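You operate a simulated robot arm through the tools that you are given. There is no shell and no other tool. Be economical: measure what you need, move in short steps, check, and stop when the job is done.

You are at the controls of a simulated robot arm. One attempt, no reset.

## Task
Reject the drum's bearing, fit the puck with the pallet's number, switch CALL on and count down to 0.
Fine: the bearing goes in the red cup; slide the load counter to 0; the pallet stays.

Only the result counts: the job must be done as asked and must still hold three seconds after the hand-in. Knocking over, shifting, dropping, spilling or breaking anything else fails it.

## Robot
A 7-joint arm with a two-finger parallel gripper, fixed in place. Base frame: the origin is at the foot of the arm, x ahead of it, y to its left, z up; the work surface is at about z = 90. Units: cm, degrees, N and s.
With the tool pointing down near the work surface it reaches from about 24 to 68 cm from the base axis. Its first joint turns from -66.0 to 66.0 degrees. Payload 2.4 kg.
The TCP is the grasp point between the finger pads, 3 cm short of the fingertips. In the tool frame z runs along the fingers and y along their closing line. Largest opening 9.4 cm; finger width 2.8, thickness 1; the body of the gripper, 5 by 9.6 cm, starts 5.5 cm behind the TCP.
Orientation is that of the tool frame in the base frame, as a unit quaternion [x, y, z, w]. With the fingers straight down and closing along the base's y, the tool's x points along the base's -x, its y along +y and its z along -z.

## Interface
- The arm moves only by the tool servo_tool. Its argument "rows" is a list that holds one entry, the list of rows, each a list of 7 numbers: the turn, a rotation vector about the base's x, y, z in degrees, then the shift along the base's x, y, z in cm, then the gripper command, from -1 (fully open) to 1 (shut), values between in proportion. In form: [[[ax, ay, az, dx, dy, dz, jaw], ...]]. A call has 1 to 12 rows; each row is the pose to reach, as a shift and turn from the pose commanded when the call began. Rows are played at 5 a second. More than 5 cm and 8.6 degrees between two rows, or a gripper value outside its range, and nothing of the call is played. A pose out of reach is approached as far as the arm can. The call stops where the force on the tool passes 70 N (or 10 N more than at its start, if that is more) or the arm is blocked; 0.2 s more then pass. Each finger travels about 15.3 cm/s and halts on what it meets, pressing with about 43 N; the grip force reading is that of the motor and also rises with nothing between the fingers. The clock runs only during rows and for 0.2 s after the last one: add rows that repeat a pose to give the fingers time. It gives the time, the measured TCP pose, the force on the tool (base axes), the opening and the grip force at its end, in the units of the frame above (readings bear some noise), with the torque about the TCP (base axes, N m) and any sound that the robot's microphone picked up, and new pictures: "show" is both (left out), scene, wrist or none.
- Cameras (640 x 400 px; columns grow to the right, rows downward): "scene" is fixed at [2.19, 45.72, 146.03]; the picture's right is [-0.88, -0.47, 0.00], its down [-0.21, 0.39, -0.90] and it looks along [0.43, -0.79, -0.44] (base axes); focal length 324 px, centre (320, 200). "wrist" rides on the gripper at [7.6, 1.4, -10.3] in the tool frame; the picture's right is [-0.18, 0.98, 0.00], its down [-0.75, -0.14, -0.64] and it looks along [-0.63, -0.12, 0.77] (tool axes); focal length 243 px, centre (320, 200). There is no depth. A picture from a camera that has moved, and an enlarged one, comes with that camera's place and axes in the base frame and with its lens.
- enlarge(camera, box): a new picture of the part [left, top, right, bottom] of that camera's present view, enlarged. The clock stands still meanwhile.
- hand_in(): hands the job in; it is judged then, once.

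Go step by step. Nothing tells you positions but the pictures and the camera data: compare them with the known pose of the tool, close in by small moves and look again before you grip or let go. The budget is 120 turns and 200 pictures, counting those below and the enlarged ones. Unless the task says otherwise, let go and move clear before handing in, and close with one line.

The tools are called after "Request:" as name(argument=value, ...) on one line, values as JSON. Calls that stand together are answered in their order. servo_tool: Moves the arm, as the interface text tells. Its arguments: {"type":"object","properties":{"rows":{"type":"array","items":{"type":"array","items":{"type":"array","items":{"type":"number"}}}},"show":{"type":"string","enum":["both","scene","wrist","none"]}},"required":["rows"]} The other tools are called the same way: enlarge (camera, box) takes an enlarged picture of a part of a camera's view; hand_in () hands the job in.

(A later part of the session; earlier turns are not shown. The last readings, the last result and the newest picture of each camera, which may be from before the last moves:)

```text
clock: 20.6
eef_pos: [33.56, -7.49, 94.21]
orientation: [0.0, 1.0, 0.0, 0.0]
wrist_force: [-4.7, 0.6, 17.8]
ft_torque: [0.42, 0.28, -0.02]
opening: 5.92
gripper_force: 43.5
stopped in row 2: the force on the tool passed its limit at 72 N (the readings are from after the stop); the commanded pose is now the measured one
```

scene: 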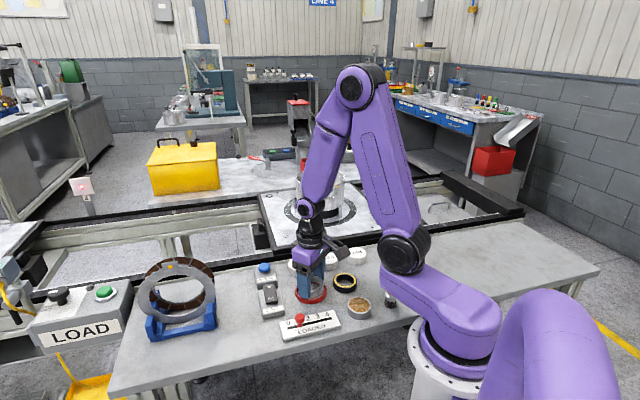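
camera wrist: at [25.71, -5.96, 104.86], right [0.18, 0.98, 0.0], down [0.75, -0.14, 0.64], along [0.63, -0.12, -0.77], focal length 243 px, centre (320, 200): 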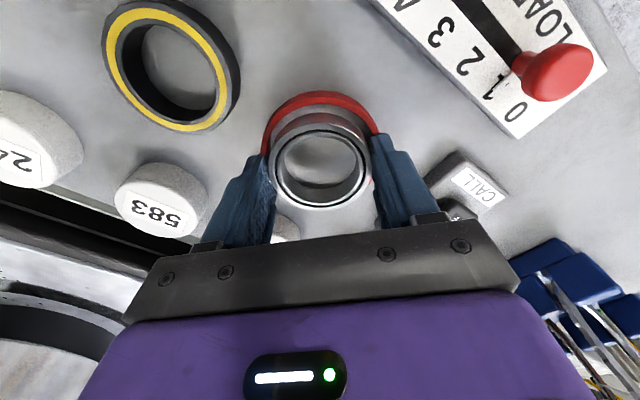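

The tips touch the rim; lift 0.2 cm and release.

Request:
servo_tool(rows=[[[0, 0, 0, 0, 0, 0.2, 0.2], [0, 0, 0, 0, 0, 0.2, -0.35], [0, 0, 0, 0, 0, 0.2, -0.5], [0, 0, 0, 0, 0, 0.2, -0.5], [0, 0, 0, 0, 0, 3, -0.5], [0, 0, 0, 0, 0, 7, -0.5], [0, 0, 0, 0, 0, 11, -0.5], [0, 0, 0, 0, 0, 11, -0.5]]])

Request:
enlarge(camera="scene", box=[260, 240, 350, 330])

Request:
enlarge(camera="wrist", box=[240, 30, 400, 150])

```text
clock: 22.4
eef_pos: [33.5, -7.82, 105.2]
orientation: [0.0, 1.0, 0.0, 0.001]
wrist_force: [-0.2, 0.6, 0.1]
ft_torque: [0.01, -0.02, 0.01]
opening: 7.05
gripper_force: 0.0
camera wrist: at [25.91, -6.26, 115.41], right [0.18, 0.98, 0.0], down [0.75, -0.14, 0.64], along [0.63, -0.12, -0.77], focal length 243 px, centre (320, 200)
```

scene: 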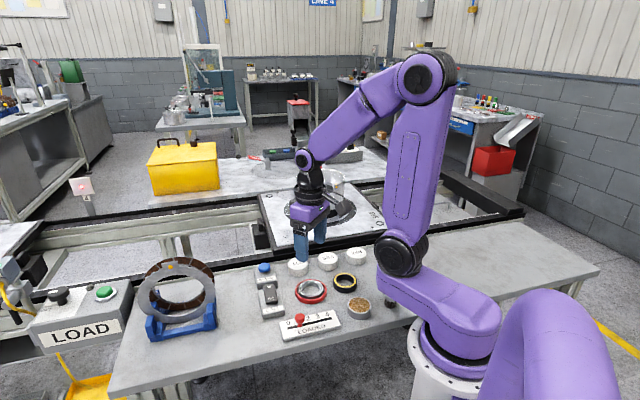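
wrist: 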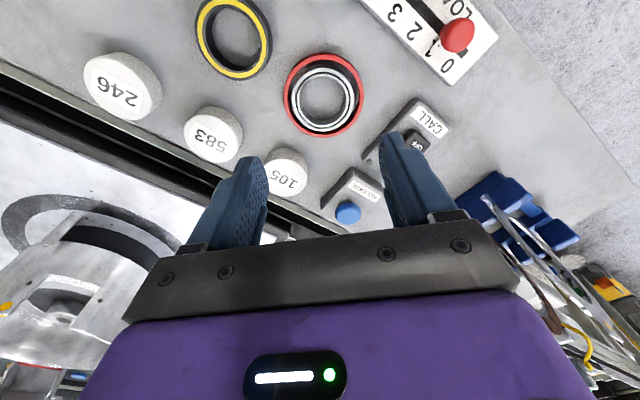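

```text
4.44 times, centred on (305, 285) of scene
camera zoom: at [2.19, 45.72, 146.03], right [-0.88, -0.47, 0.0], down [-0.21, 0.39, -0.9], along [0.43, -0.79, -0.44], focal length 1438 px, centre (387, -178)
```

zoom: 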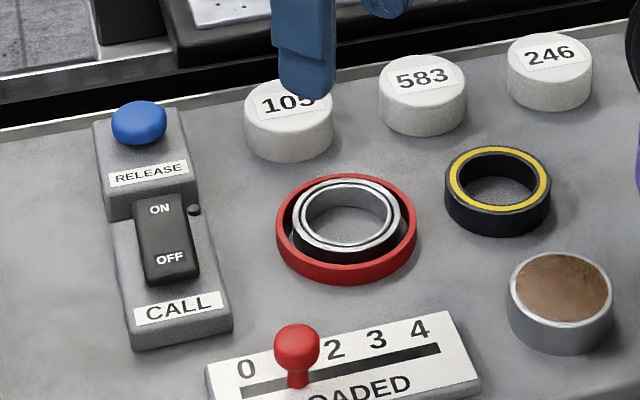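

```text
3.33 times, centred on (320, 90) of wrist
camera zoom: at [25.91, -6.26, 115.41], right [0.18, 0.98, 0.0], down [0.75, -0.14, 0.64], along [0.63, -0.12, -0.77], focal length 809 px, centre (320, 567)
```

zoom: 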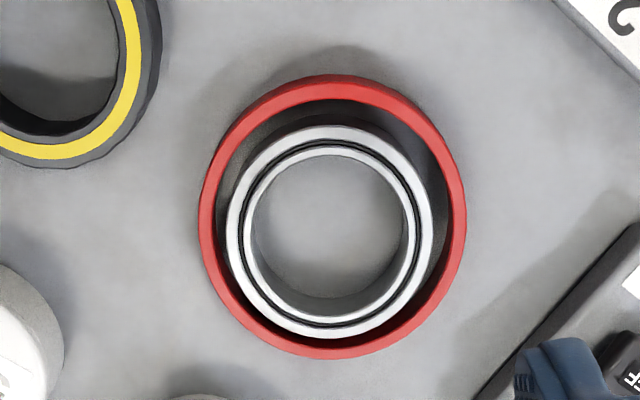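

The bearing lies flat in the red cup. Next, puck 583 at about (34.4, -18.9): I'll position over it.

Request:
servo_tool(rows=[[[0, 0, 0, 0.3, -4, 0, -0.5], [0, 0, 0, 0.6, -8, 0, -0.5], [0, 0, 0, 0.9, -11.2, -2, -0.5], [0, 0, 0, 0.9, -11.2, -4, -0.5], [0, 0, 0, 0.9, -11.2, -4, -0.5]]], show="wrist")

Request:
enlarge(camera="wrist", box=[220, 40, 420, 200])

Request:
enlarge(camera="scene", box=[290, 220, 370, 300])

```text
clock: 23.6
eef_pos: [34.5, -18.82, 100.92]
orientation: [0.0, 1.0, -0.001, 0.001]
wrist_force: [0.0, 0.0, -0.3]
ft_torque: [0.0, 0.01, -0.02]
opening: 7.05
gripper_force: 0.1
camera wrist: at [26.86, -17.33, 111.24], right [0.18, 0.98, 0.0], down [0.75, -0.14, 0.64], along [0.63, -0.12, -0.76], focal length 243 px, centre (320, 200)
```

wrist: 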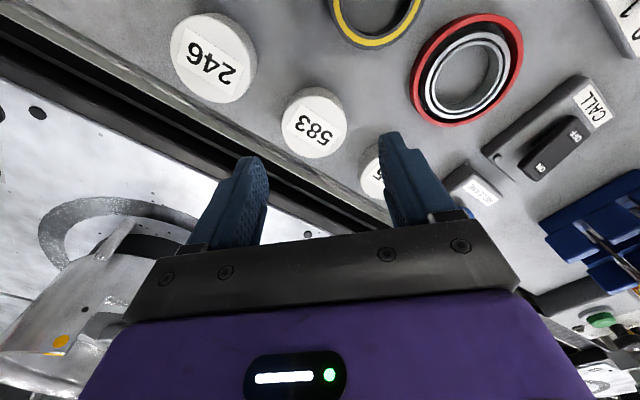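

```text
2.50 times, centred on (320, 120) of wrist
camera zoom: at [26.86, -17.33, 111.24], right [0.18, 0.98, 0.0], down [0.75, -0.14, 0.64], along [0.63, -0.12, -0.76], focal length 606 px, centre (320, 400)
```

zoom: 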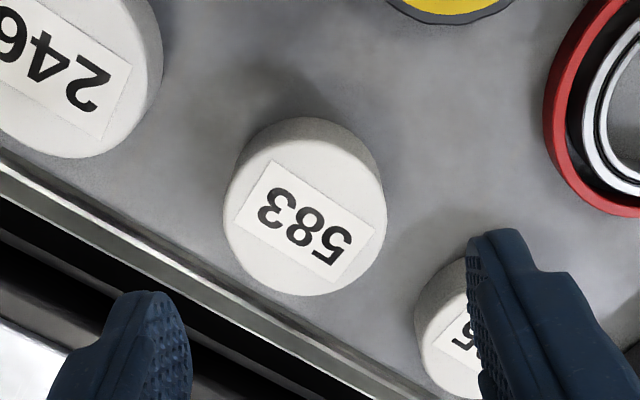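

```text
5.00 times, centred on (330, 260) of scene
camera zoom: at [2.19, 45.72, 146.03], right [-0.88, -0.47, 0.0], down [-0.21, 0.39, -0.9], along [0.43, -0.79, -0.44], focal length 1618 px, centre (270, -100)
```

zoom: 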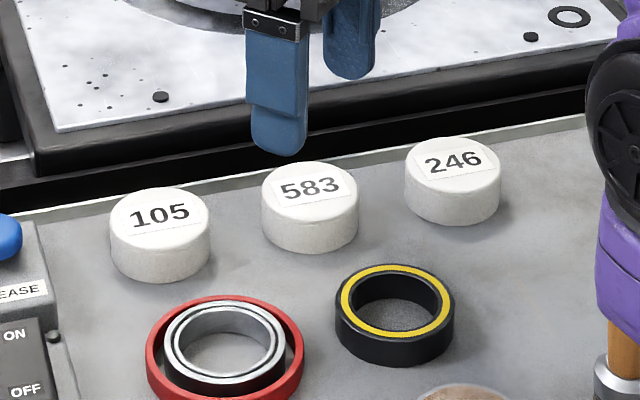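

Puck 583 is ~5.25 cm wide, top ~z 92.7, centred near (34.6, -19.1). Descend and look.

Request:
servo_tool(rows=[[[0, 0, 0, 0.1, -0.25, -2.5, -0.5], [0, 0, 0, 0.1, -0.25, -5, -0.5], [0, 0, 0, 0.1, -0.25, -6.7, -0.5], [0, 0, 0, 0.1, -0.25, -6.7, -0.5]]], show="wrist")

Request:
enlarge(camera="scene", box=[290, 220, 370, 300])

```text
clock: 24.6
eef_pos: [34.57, -18.92, 94.27]
orientation: [0.0, 1.0, 0.0, 0.0]
wrist_force: [0.3, -0.3, 0.6]
ft_torque: [0.0, 0.0, -0.01]
opening: 7.05
gripper_force: 0.0
camera wrist: at [26.89, -17.48, 104.52], right [0.18, 0.98, 0.0], down [0.75, -0.14, 0.64], along [0.63, -0.12, -0.77], focal length 243 px, centre (320, 200)
```

wrist: 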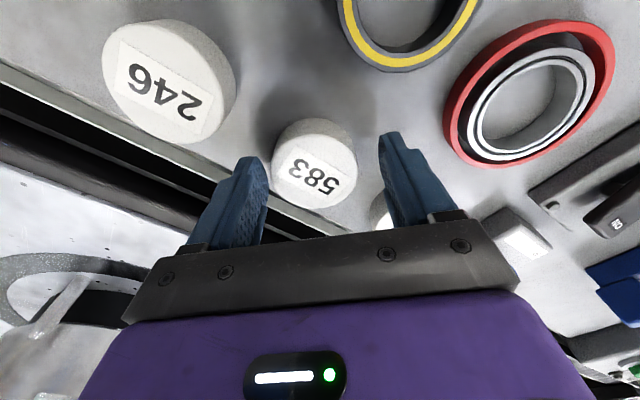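

```text
5.00 times, centred on (330, 260) of scene
camera zoom: at [2.19, 45.72, 146.03], right [-0.88, -0.47, 0.0], down [-0.21, 0.39, -0.9], along [0.43, -0.79, -0.44], focal length 1618 px, centre (270, -100)
```

zoom: 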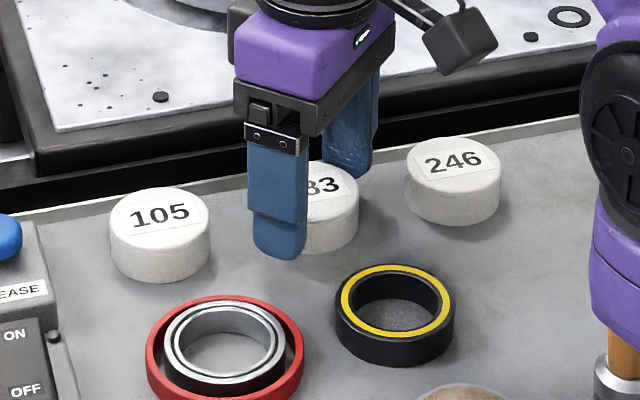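

The puck is ~0.45 cm to -y of centre; I'll shift and close.

Request:
servo_tool(rows=[[[0, 0, 0, 0, -0.45, 0, -0.5], [0, 0, 0, 0, -0.45, -0.2, -0.5], [0, 0, 0, 0, -0.45, -0.2, -0.1], [0, 0, 0, 0, -0.45, -0.2, 0.25], [0, 0, 0, 0, -0.45, -0.2, 0.25], [0, 0, 0, 0, -0.45, -0.2, 0.25]]], show="wrist")

```text
clock: 26.0
eef_pos: [34.5, -19.47, 94.12]
orientation: [0.0, 1.0, 0.0, 0.0]
wrist_force: [0.3, 0.7, 0.5]
ft_torque: [-0.02, 0.0, 0.0]
opening: 5.23
gripper_force: 42.7
camera wrist: at [26.9, -17.93, 104.45], right [0.18, 0.98, 0.0], down [0.75, -0.14, 0.64], along [0.63, -0.12, -0.77], focal length 243 px, centre (320, 200)
```

wrist: 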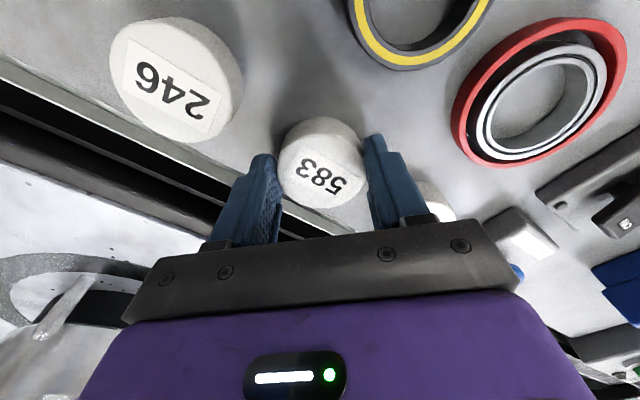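

Gripped at 5.23 cm. I'll lift, then tilt toward the scene camera to see the puck's underside.

Request:
servo_tool(rows=[[[0, 0, 0, 0, 0, 1, 0.25], [0, 0, 0, 0, 0, 4, 0.25], [0, 0, 0, 0, 0, 8, 0.25], [0, 0, 0, 0, 0, 12, 0.25], [0, 0, 0, 0, 0, 16, 0.25], [8, 3, 0, 0, 0, 20, 0.25], [16, 6, 0, 0, 0, 20, 0.25], [24, 9, 0, 0, 0, 20, 0.25], [32, 12, 0, 0, 0, 20, 0.25], [40, 15, 0, 0, 0, 20, 0.25], [48, 18, 0, 0, 0, 20, 0.25], [48, 18, 0, 0, 0, 20, 0.25]]], show="scene")

Request:
enlarge(camera="scene", box=[280, 140, 380, 240])

```text
clock: 28.6
eef_pos: [34.6, -19.39, 114.3]
orientation: [0.001, 0.901, 0.406, -0.15]
wrist_force: [0.8, 0.2, -0.1]
ft_torque: [0.01, -0.03, 0.03]
opening: 5.26
gripper_force: 43.2
```

scene: 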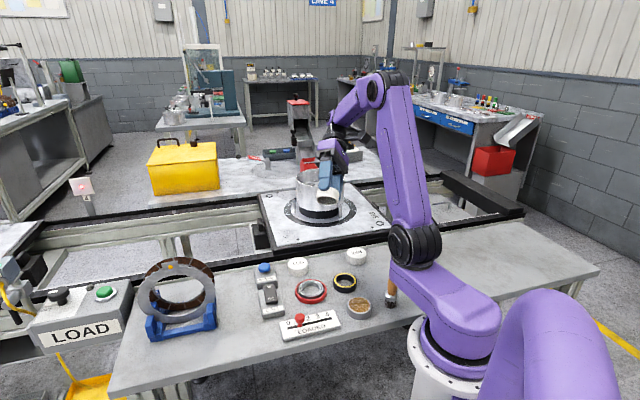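

```text
4.00 times, centred on (330, 190) of scene
camera zoom: at [2.19, 45.72, 146.03], right [-0.88, -0.47, 0.0], down [-0.21, 0.39, -0.9], along [0.43, -0.79, -0.44], focal length 1294 px, centre (280, 240)
```

zoom: 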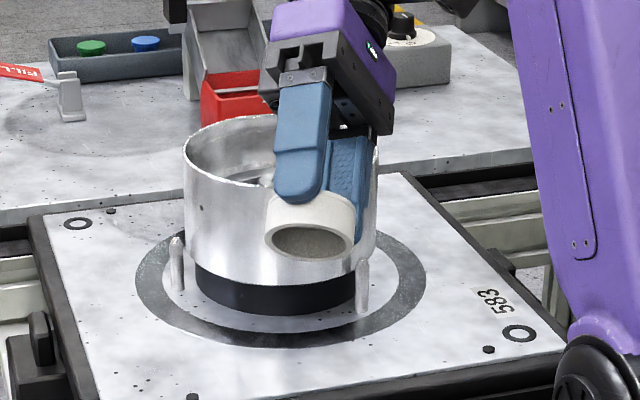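

The puck is a hollow cap that fits over the drum's post. I'll level the tool and view how the puck sits in the grip.

Request:
servo_tool(rows=[[[-8, -3, 0, 0, 0, 0, 0.25], [-16, -6, 0, 0, 0, 0, 0.25], [-24, -9, 0, 0, -2, 0, 0.25], [-32, -12, 0, 0, -5, 0, 0.25], [-40, -15, 0, 2, -8, 0, 0.25], [-48, -18, 0, 4, -11, 0, 0.25], [-48, -18, 0, 6, -15, 0, 0.25], [-48, -18, 0, 9, -18, 0, 0.25], [-48, -18, 0, 12, -21, 0, 0.25], [-48, -18, 0, 12, -21, 0, 0.25]]])

Request:
enlarge(camera="wrist", box=[220, 60, 420, 220])

```text
clock: 30.8
eef_pos: [46.54, -40.51, 114.15]
orientation: [0.0, 1.0, 0.0, 0.001]
wrist_force: [-0.1, 0.8, 0.3]
ft_torque: [0.01, 0.01, -0.02]
opening: 5.25
gripper_force: 43.1
camera wrist: at [38.96, -39.01, 124.48], right [0.18, 0.98, 0.0], down [0.75, -0.14, 0.64], along [0.63, -0.12, -0.77], focal length 243 px, centre (320, 200)
```

scene: 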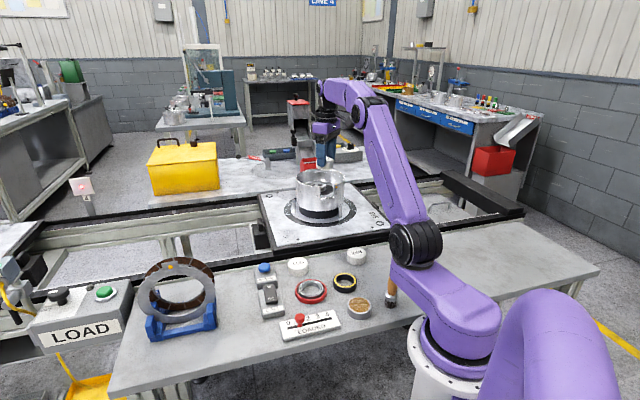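
wrist: 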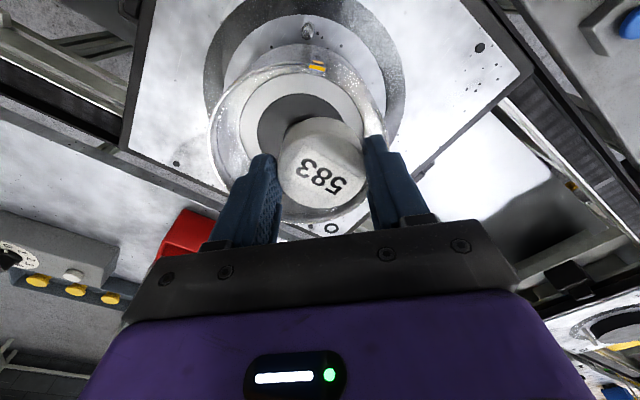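

```text
2.50 times, centred on (320, 140) of wrist
camera zoom: at [38.96, -39.01, 124.48], right [0.18, 0.98, 0.0], down [0.75, -0.14, 0.64], along [0.63, -0.12, -0.77], focal length 606 px, centre (320, 350)
```

zoom: 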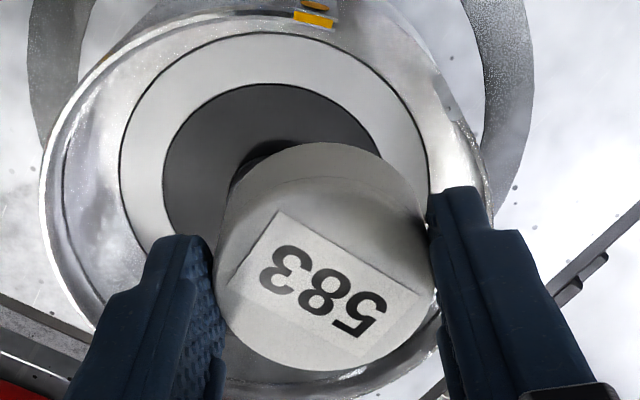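

The puck sits about 0.35 cm to +x of the TCP. Moving over the post, target TCP (49.9, -43.05), stopping just above it.

Request:
servo_tool(rows=[[[0, 0, 0, 2, -1.5, 0, 0.25], [0, 0, 0, 3.4, -2.5, -1, 0.25], [0, 0, 0, 3.4, -2.5, -4, 0.25], [0, 0, 0, 3.4, -2.5, -6.7, 0.25], [0, 0, 0, 3.4, -2.5, -6.7, 0.25]]], show="none")

Request:
enlarge(camera="wrist", box=[200, 40, 440, 230])

Request:
enlarge(camera="scene", box=[290, 145, 350, 205])

```text
clock: 32.0
eef_pos: [50.01, -42.81, 107.55]
orientation: [0.0, 1.0, 0.0, 0.002]
wrist_force: [-0.1, 0.4, -0.8]
ft_torque: [0.0, -0.01, 0.0]
opening: 5.22
gripper_force: 42.6
out of reach, approached as far as the arm can: row 2
```

```text
2.11 times, centred on (320, 135) of wrist
camera zoom: at [42.33, -41.33, 117.85], right [0.18, 0.98, 0.0], down [0.75, -0.14, 0.64], along [0.63, -0.12, -0.76], focal length 511 px, centre (320, 337)
```

zoom: 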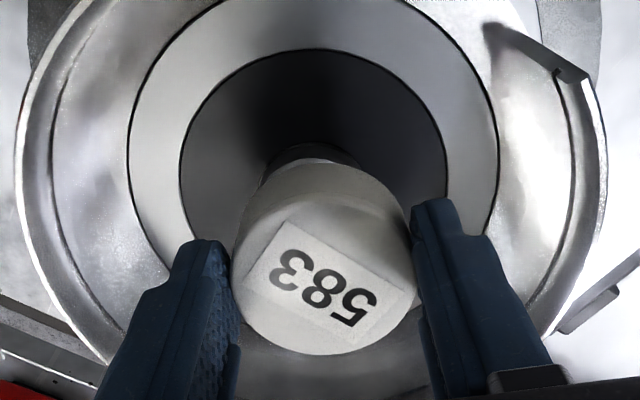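

```text
6.67 times, centred on (320, 175) of scene
camera zoom: at [2.19, 45.72, 146.03], right [-0.88, -0.47, 0.0], down [-0.21, 0.39, -0.9], along [0.43, -0.79, -0.44], focal length 2157 px, centre (320, 367)
```

zoom: 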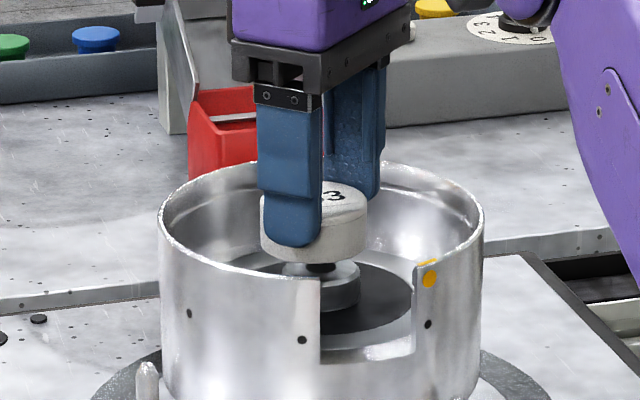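

Compared with the post, the puck should move about (-0.25, -0.27). Apply and recheck.

Request:
servo_tool(rows=[[[0, 0, 0, -0.25, -0.27, -0.3, 0.25], [0, 0, 0, -0.25, -0.27, -0.6, 0.25], [0, 0, 0, -0.25, -0.27, -0.6, 0.25]]], show="none")

Request:
enlarge(camera="wrist", box=[200, 40, 440, 230])

Request:
enlarge(camera="scene", box=[290, 145, 350, 205])

```text
clock: 32.8
eef_pos: [49.65, -43.11, 106.99]
orientation: [0.001, 1.0, -0.001, 0.001]
wrist_force: [0.8, -0.4, -0.5]
ft_torque: [0.01, 0.02, 0.0]
opening: 5.23
gripper_force: 43.6
```

```text
2.11 times, centred on (320, 135) of wrist
camera zoom: at [42.08, -41.64, 117.21], right [0.18, 0.98, 0.0], down [0.75, -0.14, 0.64], along [0.63, -0.12, -0.77], focal length 511 px, centre (320, 337)
```

zoom: 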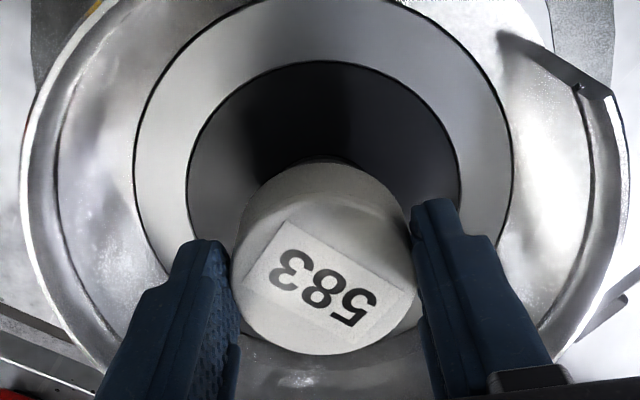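

```text
6.67 times, centred on (320, 175) of scene
camera zoom: at [2.19, 45.72, 146.03], right [-0.88, -0.47, 0.0], down [-0.21, 0.39, -0.9], along [0.43, -0.79, -0.44], focal length 2157 px, centre (320, 367)
```

zoom: 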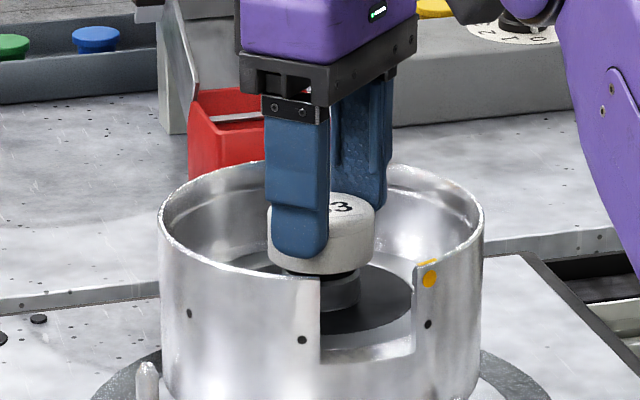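

Aligned in both views. Lower slowly, watching the force.

Request:
servo_tool(rows=[[[0, 0, 0, 0, 0, -0.3, 0.25], [0, 0, 0, 0, 0, -0.6, 0.25], [0, 0, 0, 0, 0, -0.9, 0.25], [0, 0, 0, 0, 0, -1.2, 0.25], [0, 0, 0, 0, 0, -1.4, 0.25]]], show="none")

Request:
enlarge(camera="scene", box=[290, 145, 350, 205])

```text
clock: 34.0
eef_pos: [49.71, -43.21, 105.6]
orientation: [0.0, 1.0, 0.0, 0.001]
wrist_force: [0.7, 0.1, -0.2]
ft_torque: [-0.02, -0.02, -0.01]
opening: 5.24
gripper_force: 42.8
```

```text
6.67 times, centred on (320, 175) of scene
camera zoom: at [2.19, 45.72, 146.03], right [-0.88, -0.47, 0.0], down [-0.21, 0.39, -0.9], along [0.43, -0.79, -0.44], focal length 2157 px, centre (320, 367)
```

zoom: 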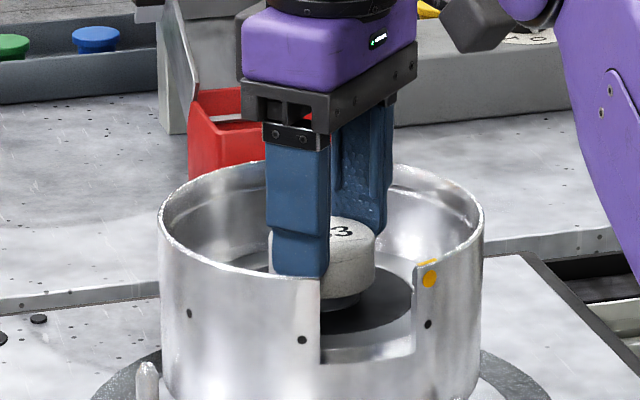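

It's going over the post with no contact. Continue down until it seats.

Request:
servo_tool(rows=[[[0, 0, 0, 0, 0, -0.2, 0.25], [0, 0, 0, 0, 0, -0.4, 0.25], [0, 0, 0, 0, 0, -0.6, 0.25], [0, 0, 0, 0, 0, -0.8, 0.25], [0, 0, 0, 0, 0, -1.0, 0.25], [0, 0, 0, 0, 0, -1.2, 0.25]]], show="none")

Request:
enlarge(camera="scene", box=[290, 145, 350, 205])

```text
clock: 35.4
eef_pos: [49.65, -43.26, 104.75]
orientation: [0.0, 1.0, -0.002, 0.004]
wrist_force: [-6.6, 4.6, 27.3]
ft_torque: [0.46, 0.26, 0.04]
opening: 5.22
gripper_force: 43.2
```

```text
6.67 times, centred on (320, 175) of scene
camera zoom: at [2.13, 45.78, 146.02], right [-0.88, -0.47, 0.0], down [-0.21, 0.39, -0.9], along [0.43, -0.79, -0.44], focal length 2157 px, centre (320, 367)
```

zoom: 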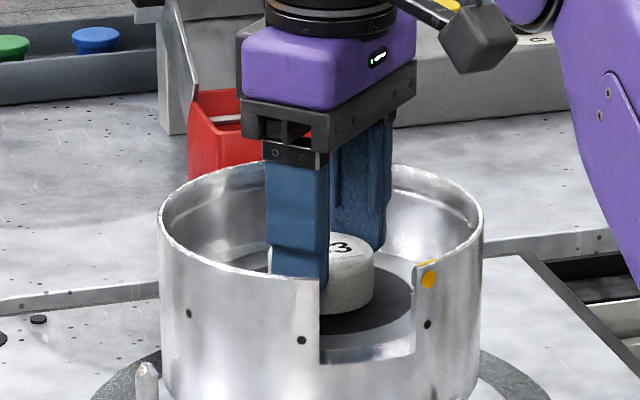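

It is seated on the drum floor. Ease the load, open, and lift clear.

Request:
servo_tool(rows=[[[0, 0, 0, 0, 0, 0.3, 0.25], [0, 0, 0, 0, 0, 0.3, -0.15], [0, 0, 0, 0, 0, 0.3, -0.4], [0, 0, 0, 0, 0, 0.3, -0.4], [0, 0, 0, 0, 0, 2, -0.4], [0, 0, 0, 0, 0, 5, -0.4], [0, 0, 0, 0, 0, 8.5, -0.4], [0, 0, 0, -3, 2, 11, -0.4], [0, 0, 0, -6, 4, 13, -0.4], [0, 0, 0, -6, 4, 13, -0.4]]])

Request:
enlarge(camera="scene", box=[280, 140, 360, 220])

Request:
enlarge(camera="wrist", box=[220, 60, 420, 220])

```text
clock: 37.6
eef_pos: [43.67, -39.43, 117.31]
orientation: [0.0, 1.0, 0.0, 0.001]
wrist_force: [-1.9, -1.4, -0.1]
ft_torque: [0.06, -0.1, -0.01]
opening: 6.55
gripper_force: 0.1
camera wrist: at [36.0, -37.9, 127.68], right [0.18, 0.98, 0.0], down [0.75, -0.14, 0.64], along [0.63, -0.12, -0.77], focal length 243 px, centre (320, 200)
```

scene: 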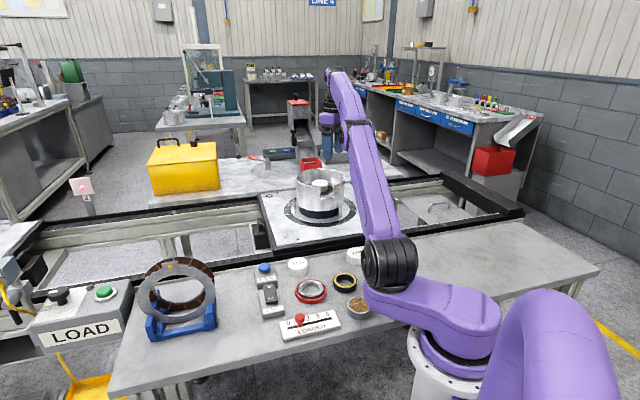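
wrist: 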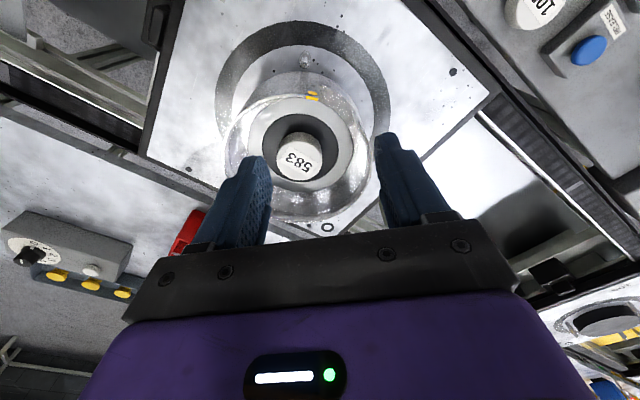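

```text
5.00 times, centred on (320, 180) of scene
camera zoom: at [2.18, 45.72, 146.04], right [-0.88, -0.47, 0.0], down [-0.21, 0.39, -0.9], along [0.43, -0.79, -0.44], focal length 1618 px, centre (320, 300)
```

zoom: 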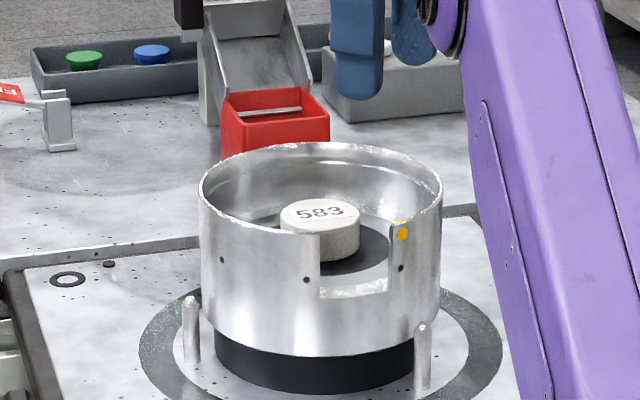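

```text
2.50 times, centred on (320, 140) of wrist
camera zoom: at [36.0, -37.9, 127.68], right [0.18, 0.98, 0.0], down [0.75, -0.14, 0.64], along [0.63, -0.12, -0.77], focal length 606 px, centre (320, 350)
```

zoom: 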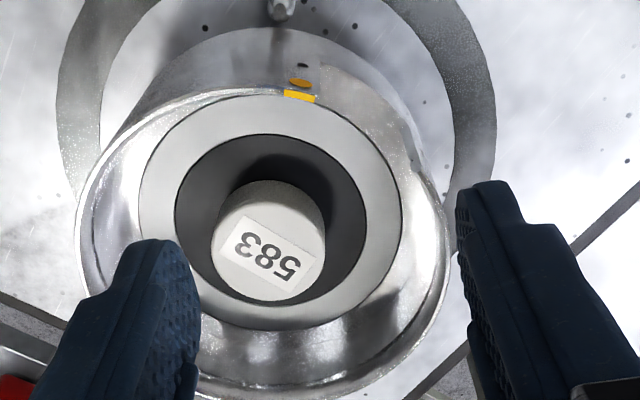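

The puck is fitted. Next the CALL switch and slider: I'll move over the bench for a close view.

Request:
servo_tool(rows=[[[0, 0, 0, -1, 4.4, 0, 0], [0, 0, 0, -2, 8.8, 0, 0.5], [0, 0, 0, -3, 13.2, 0, 1], [0, 0, 0, -4.5, 17.6, 0, 1], [0, 0, 0, -6, 22, 0, 1], [0, 0, 0, -7, 26.4, 0, 1], [0, 0, 0, -8, 30.8, 0, 1], [0, 0, 0, -9, 35, 0, 1], [0, 0, 0, -9, 38.5, -2, 1], [0, 0, 0, -9, 38.5, -5, 1], [0, 0, 0, -9, 38.5, -5, 1]]], show="wrist")

Request:
enlarge(camera="wrist", box=[240, 20, 440, 160])

Request:
enlarge(camera="scene", box=[240, 255, 300, 330])

```text
clock: 40.0
eef_pos: [34.76, -0.5, 112.29]
orientation: [0.001, 1.0, 0.001, 0.001]
wrist_force: [0.2, 0.7, -0.4]
ft_torque: [0.01, -0.03, -0.03]
opening: 0.01
gripper_force: 32.7
camera wrist: at [27.2, 1.01, 122.51], right [0.18, 0.98, 0.0], down [0.75, -0.14, 0.64], along [0.63, -0.12, -0.76], focal length 243 px, centre (320, 200)
```

wrist: 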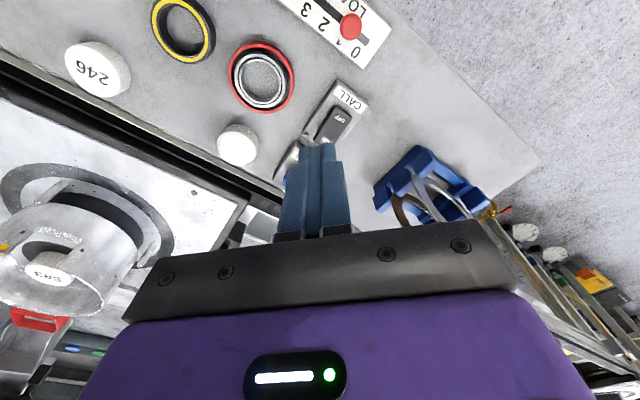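

```text
2.86 times, centred on (340, 90) of wrist
camera zoom: at [27.2, 1.01, 122.51], right [0.18, 0.98, 0.0], down [0.75, -0.14, 0.64], along [0.63, -0.12, -0.76], focal length 693 px, centre (263, 514)
```

zoom: 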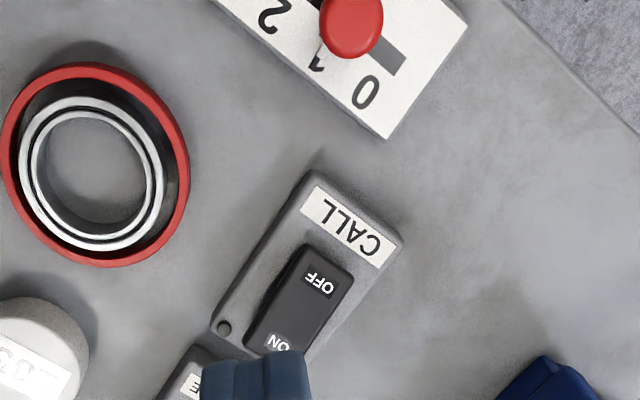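

```text
5.33 times, centred on (270, 292) of scene
camera zoom: at [2.19, 45.72, 146.03], right [-0.88, -0.47, 0.0], down [-0.21, 0.39, -0.9], along [0.43, -0.79, -0.44], focal length 1726 px, centre (587, -293)
```

zoom: 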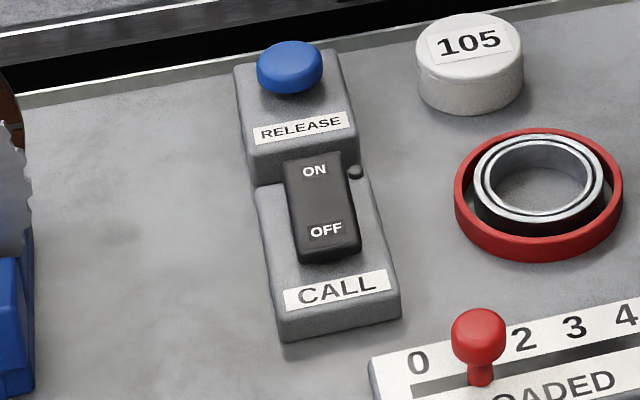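

The ON end of the rocker is at about (41.9, -1.4), next to the RELEASE block. I'll turn the closed gripper 45° to align its narrow side with the rocker and hover over ON.

Request:
servo_tool(rows=[[[0, 0, 8, 1.5, 0, 0, 1], [0, 0, 16, 3, -0.2, 0, 1], [0, 0, 24, 4.5, -0.4, 0, 1], [0, 0, 32, 6, -0.6, 0, 1], [0, 0, 40, 6.9, -0.7, -3, 1], [0, 0, 45, 6.9, -0.7, -7, 1], [0, 0, 45, 6.9, -0.7, -12, 1], [0, 0, 45, 6.9, -0.7, -14, 1], [0, 0, 45, 6.9, -0.7, -14, 1]]])

Request:
enlarge(camera="wrist", box=[220, 60, 420, 220])

Request:
enlarge(camera="scene", box=[240, 245, 300, 320])

```text
clock: 42.0
eef_pos: [41.62, -1.32, 98.33]
orientation: [-0.383, 0.924, 0.0, 0.001]
wrist_force: [-0.8, 0.0, 0.1]
ft_torque: [0.03, 0.01, -0.02]
opening: 0.0
gripper_force: 33.4
camera wrist: at [35.25, -5.63, 108.59], right [-0.56, 0.83, 0.0], down [0.63, 0.43, 0.64], along [0.53, 0.36, -0.77], focal length 243 px, centre (320, 200)
```

scene: 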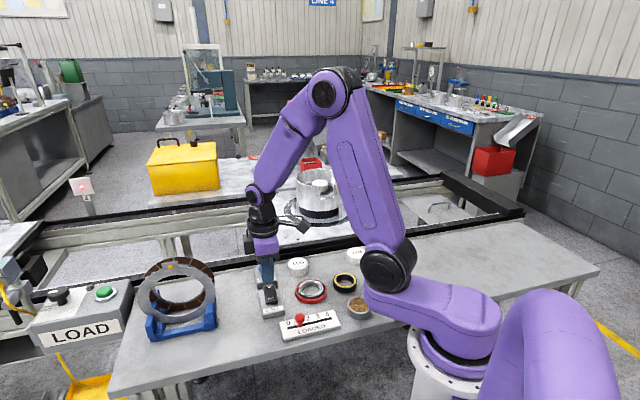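
wrist: 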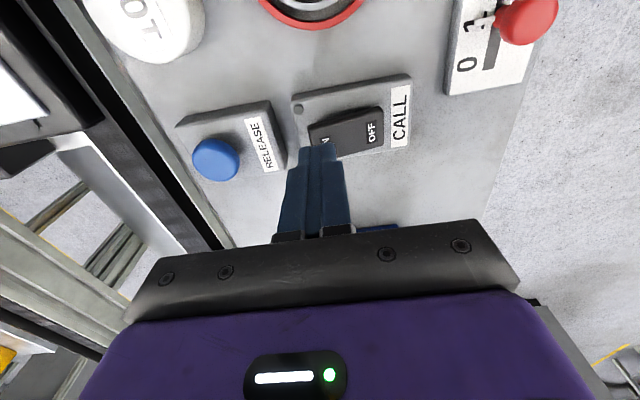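

```text
2.50 times, centred on (320, 140) of wrist
camera zoom: at [35.25, -5.63, 108.59], right [-0.56, 0.83, 0.0], down [0.63, 0.43, 0.64], along [0.53, 0.36, -0.77], focal length 606 px, centre (320, 350)
```

zoom: 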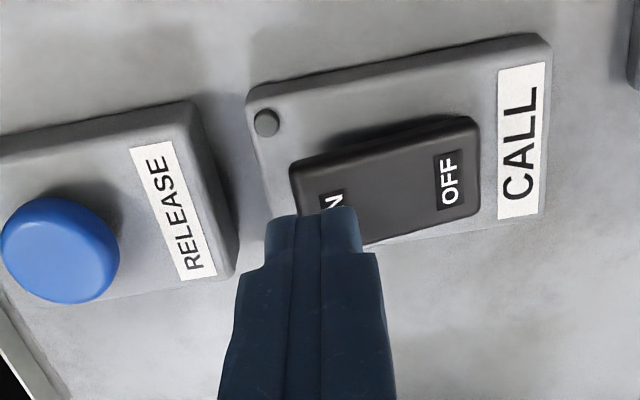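

```text
5.33 times, centred on (270, 282) of scene
camera zoom: at [2.19, 45.72, 146.03], right [-0.88, -0.47, 0.0], down [-0.21, 0.39, -0.9], along [0.43, -0.79, -0.44], focal length 1726 px, centre (587, -240)
```

zoom: 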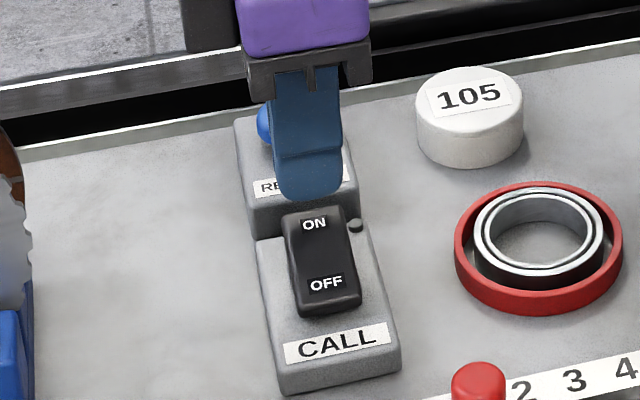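

The tool axis is over the ON mark, clear of the RELEASE box. Press down gradually.

Request:
servo_tool(rows=[[[0, 0, 0, 0, 0, -0.8, 1], [0, 0, 0, 0, 0, -1.6, 1], [0, 0, 0, 0, 0, -2.0, 1], [0, 0, 0, 0, 0, -2.3, 1], [0, 0, 0, 0, 0, -2.6, 1], [0, 0, 0, 0, 0, -2.9, 1]]], show="none")

Request:
enlarge(camera="scene", box=[240, 245, 300, 320])

```text
clock: 43.2
eef_pos: [41.62, -1.29, 96.06]
orientation: [-0.383, 0.924, -0.001, 0.002]
wrist_force: [-8.8, 0.7, 26.3]
ft_torque: [0.15, 0.51, 0.06]
opening: 0.01
gripper_force: 33.2
heard: click
stopped in row 6: the force on the tool passed its limit at 83 N (the readings are from after the stop); the commanded pose is now the measured one
```

```text
5.33 times, centred on (270, 282) of scene
camera zoom: at [2.13, 45.72, 146.03], right [-0.88, -0.47, 0.0], down [-0.21, 0.39, -0.9], along [0.43, -0.79, -0.44], focal length 1726 px, centre (587, -240)
```

zoom: 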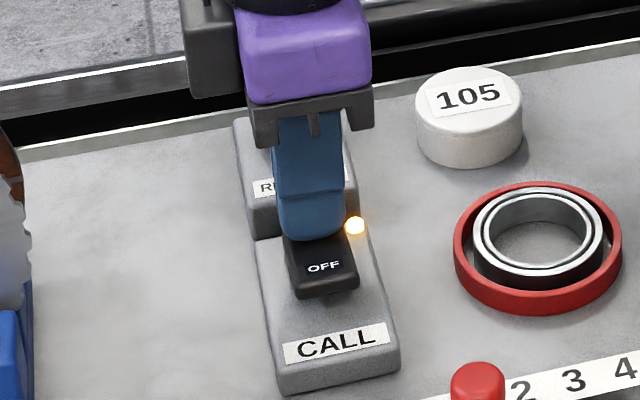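

CALL clicked ON and its lamp lit. Lift and move toward the slider knob at about (29.8, 4).

Request:
servo_tool(rows=[[[0, 0, 0, 0, 0, 3, 1], [0, 0, 0, 0, 0, 7, 1], [0, 0, 0, -2, 1, 11, 0.6], [0, 0, 0, -5, 2.5, 12, 0.2], [0, 0, 0, -8, 4, 12, 0], [0, 0, 0, -11.5, 5.3, 12, 0], [0, 0, 0, -11.5, 5.3, 12, 0]]])

Request:
enlarge(camera="wrist", box=[220, 20, 420, 180])

Request:
enlarge(camera="scene", box=[240, 265, 350, 345])

```text
clock: 44.9
eef_pos: [30.21, 3.98, 108.06]
orientation: [-0.383, 0.924, 0.0, 0.001]
wrist_force: [0.1, -1.1, 0.2]
ft_torque: [-0.02, 0.04, -0.04]
opening: 4.68
gripper_force: 0.2
camera wrist: at [23.71, -0.24, 118.32], right [-0.57, 0.82, 0.0], down [0.63, 0.43, 0.65], along [0.53, 0.36, -0.76], focal length 243 px, centre (320, 200)
```

scene: 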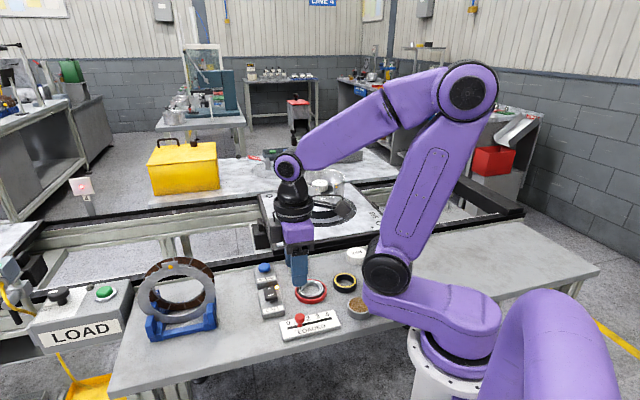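
wrist: 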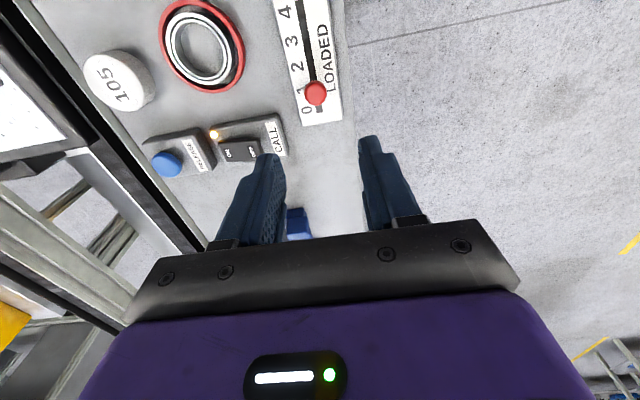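

```text
2.50 times, centred on (320, 100) of wrist
camera zoom: at [23.71, -0.24, 118.32], right [-0.57, 0.82, 0.0], down [0.63, 0.43, 0.65], along [0.53, 0.36, -0.76], focal length 606 px, centre (320, 450)
```

zoom: 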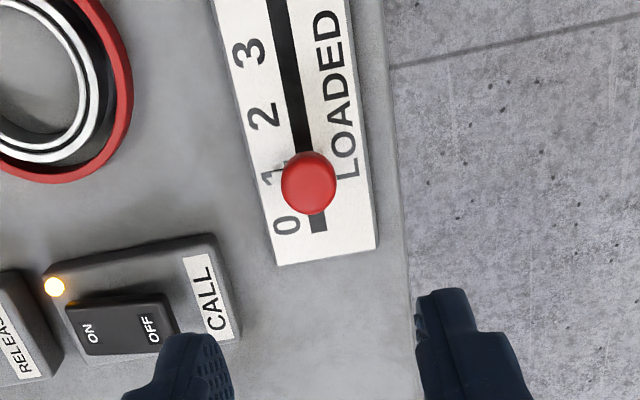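

```text
5.00 times, centred on (295, 305) of scene
camera zoom: at [2.19, 45.72, 146.03], right [-0.88, -0.47, 0.0], down [-0.21, 0.39, -0.9], along [0.43, -0.79, -0.44], focal length 1618 px, centre (445, -325)
```

zoom: 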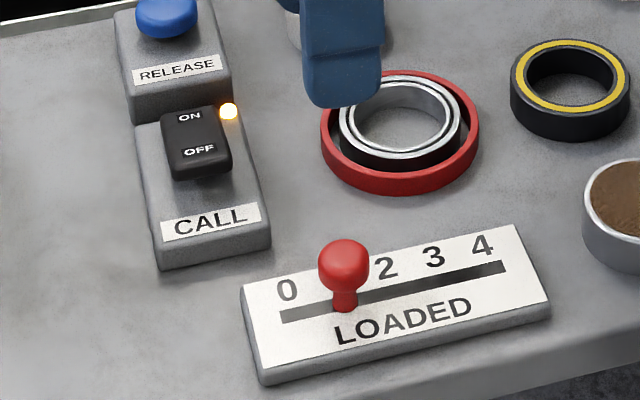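

Knob head is at (29.85, 3.6, 94) and the slot runs along (0.7, 0.7); it needs about 2.2 cm toward 0. Descend around the knob.

Request:
servo_tool(rows=[[[0, 0, 0, -0.35, -0.4, -4, 0], [0, 0, 0, -0.35, -0.4, -8, 0], [0, 0, 0, -0.35, -0.4, -11, 0], [0, 0, 0, -0.35, -0.4, -12.6, 0], [0, 0, 0, -0.35, -0.4, -12.6, 0]]], show="wrist")

Request:
enlarge(camera="scene", box=[260, 275, 350, 345])

```text
clock: 46.0
eef_pos: [29.99, 3.78, 95.3]
orientation: [-0.382, 0.924, 0.0, 0.003]
wrist_force: [0.3, 0.0, -0.7]
ft_torque: [0.01, -0.01, -0.01]
opening: 4.7
gripper_force: 0.0
camera wrist: at [23.49, -0.57, 105.58], right [-0.56, 0.83, 0.0], down [0.63, 0.43, 0.65], along [0.53, 0.36, -0.76], focal length 243 px, centre (320, 200)
```

wrist: 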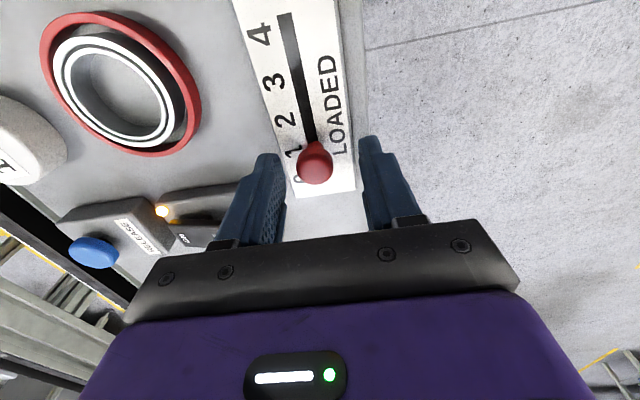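

```text
5.71 times, centred on (305, 310) of scene
camera zoom: at [2.19, 45.72, 146.03], right [-0.88, -0.47, 0.0], down [-0.21, 0.39, -0.9], along [0.43, -0.79, -0.44], focal length 1849 px, centre (406, -429)
```

zoom: 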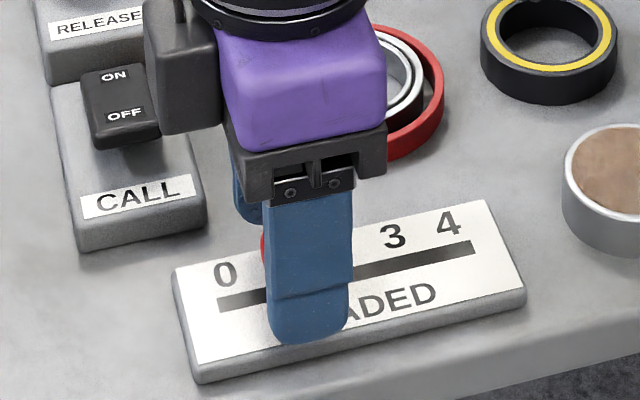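

The knob is between the fingers. Close gently and check.

Request:
servo_tool(rows=[[[0, 0, 0, -0.2, -0.2, 0, 0.3], [0, 0, 0, -0.2, -0.2, 0, 0.62], [0, 0, 0, -0.2, -0.2, 0, 0.62], [0, 0, 0, -0.2, -0.2, 0, 0.62]]], show="none")

```text
clock: 47.0
eef_pos: [29.75, 3.54, 95.45]
orientation: [-0.382, 0.924, 0.0, 0.004]
wrist_force: [9.3, -8.7, -1.9]
ft_torque: [-0.15, -0.28, -0.04]
opening: 2.54
gripper_force: 6.6
```

Only one finger touches; shift the tool 0.27 cm along (0.7, -0.7) to centre.

Request:
servo_tool(rows=[[[0, 0, 0, 0.15, -0.15, 0, 0.62], [0, 0, 0, 0.2, -0.2, 0, 0.62], [0, 0, 0, 0.2, -0.2, 0, 0.62]]], show="none")

Request:
enlarge(camera="wrist", box=[240, 100, 400, 220])

```text
clock: 47.9
eef_pos: [29.89, 3.28, 95.35]
orientation: [-0.384, 0.923, 0.0, 0.003]
wrist_force: [-5.1, 6.7, 19.4]
ft_torque: [0.12, 0.16, 0.03]
opening: 2.08
gripper_force: 45.2
```

```text
3.33 times, centred on (320, 160) of wrist
camera zoom: at [23.44, -1.05, 105.62], right [-0.57, 0.82, 0.0], down [0.63, 0.43, 0.65], along [0.53, 0.36, -0.76], focal length 809 px, centre (320, 333)
```

zoom: 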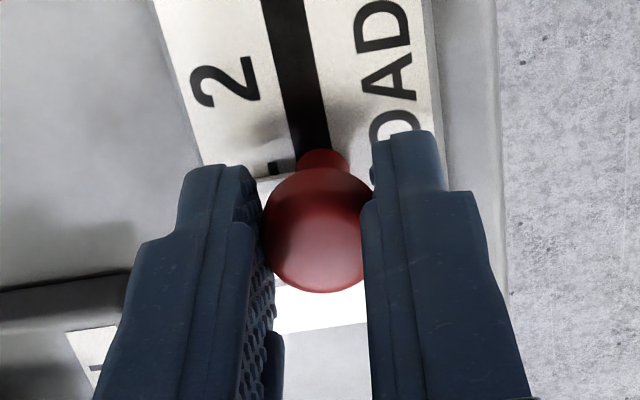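

Knob gripped at 2.08 cm. Slide 2.2 cm toward 0.

Request:
servo_tool(rows=[[[0, 0, 0, 0.3, 0.3, 0, 0.6], [0, 0, 0, 0.6, 0.6, 0, 0.6], [0, 0, 0, 0.9, 0.9, 0, 0.6], [0, 0, 0, 1.2, 1.2, 0, 0.6], [0, 0, 0, 1.4, 1.4, 0, 0.6], [0, 0, 0, 1.55, 1.55, 0, 0.6], [0, 0, 0, 1.55, 1.55, 0, 0.6]]])

Request:
enlarge(camera="wrist", box=[240, 60, 400, 220])

Request:
enlarge(camera="scene", box=[260, 275, 350, 345])

```text
clock: 49.5
eef_pos: [31.34, 4.8, 95.35]
orientation: [-0.384, 0.923, 0.0, 0.002]
wrist_force: [-4.7, 6.5, 0.8]
ft_torque: [0.21, 0.01, 0.04]
opening: 2.07
gripper_force: 45.0
camera wrist: at [24.96, 0.47, 105.62], right [-0.57, 0.82, 0.0], down [0.63, 0.43, 0.65], along [0.53, 0.36, -0.76], focal length 243 px, centre (320, 200)
```

scene: 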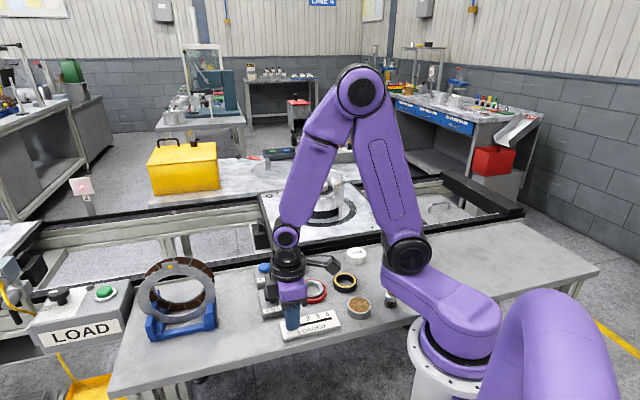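
wrist: 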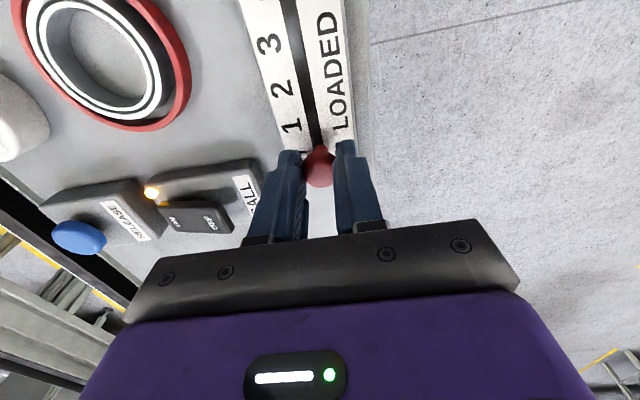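

```text
2.50 times, centred on (320, 140) of wrist
camera zoom: at [24.96, 0.47, 105.62], right [-0.57, 0.82, 0.0], down [0.63, 0.43, 0.65], along [0.53, 0.36, -0.76], focal length 606 px, centre (320, 350)
```

zoom: 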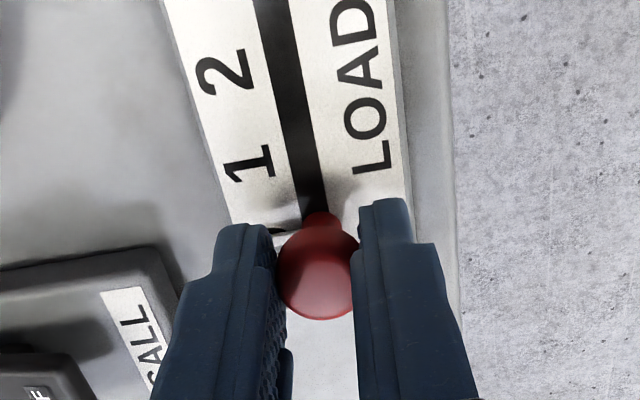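

```text
5.71 times, centred on (305, 310) of scene
camera zoom: at [2.18, 45.74, 146.03], right [-0.88, -0.47, 0.0], down [-0.21, 0.39, -0.9], along [0.43, -0.79, -0.44], focal length 1849 px, centre (406, -429)
```

zoom: 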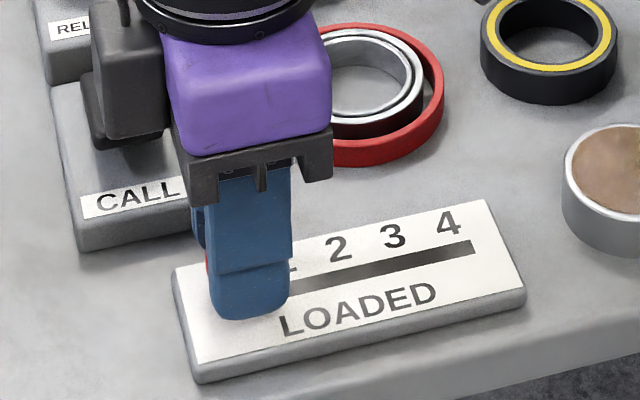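

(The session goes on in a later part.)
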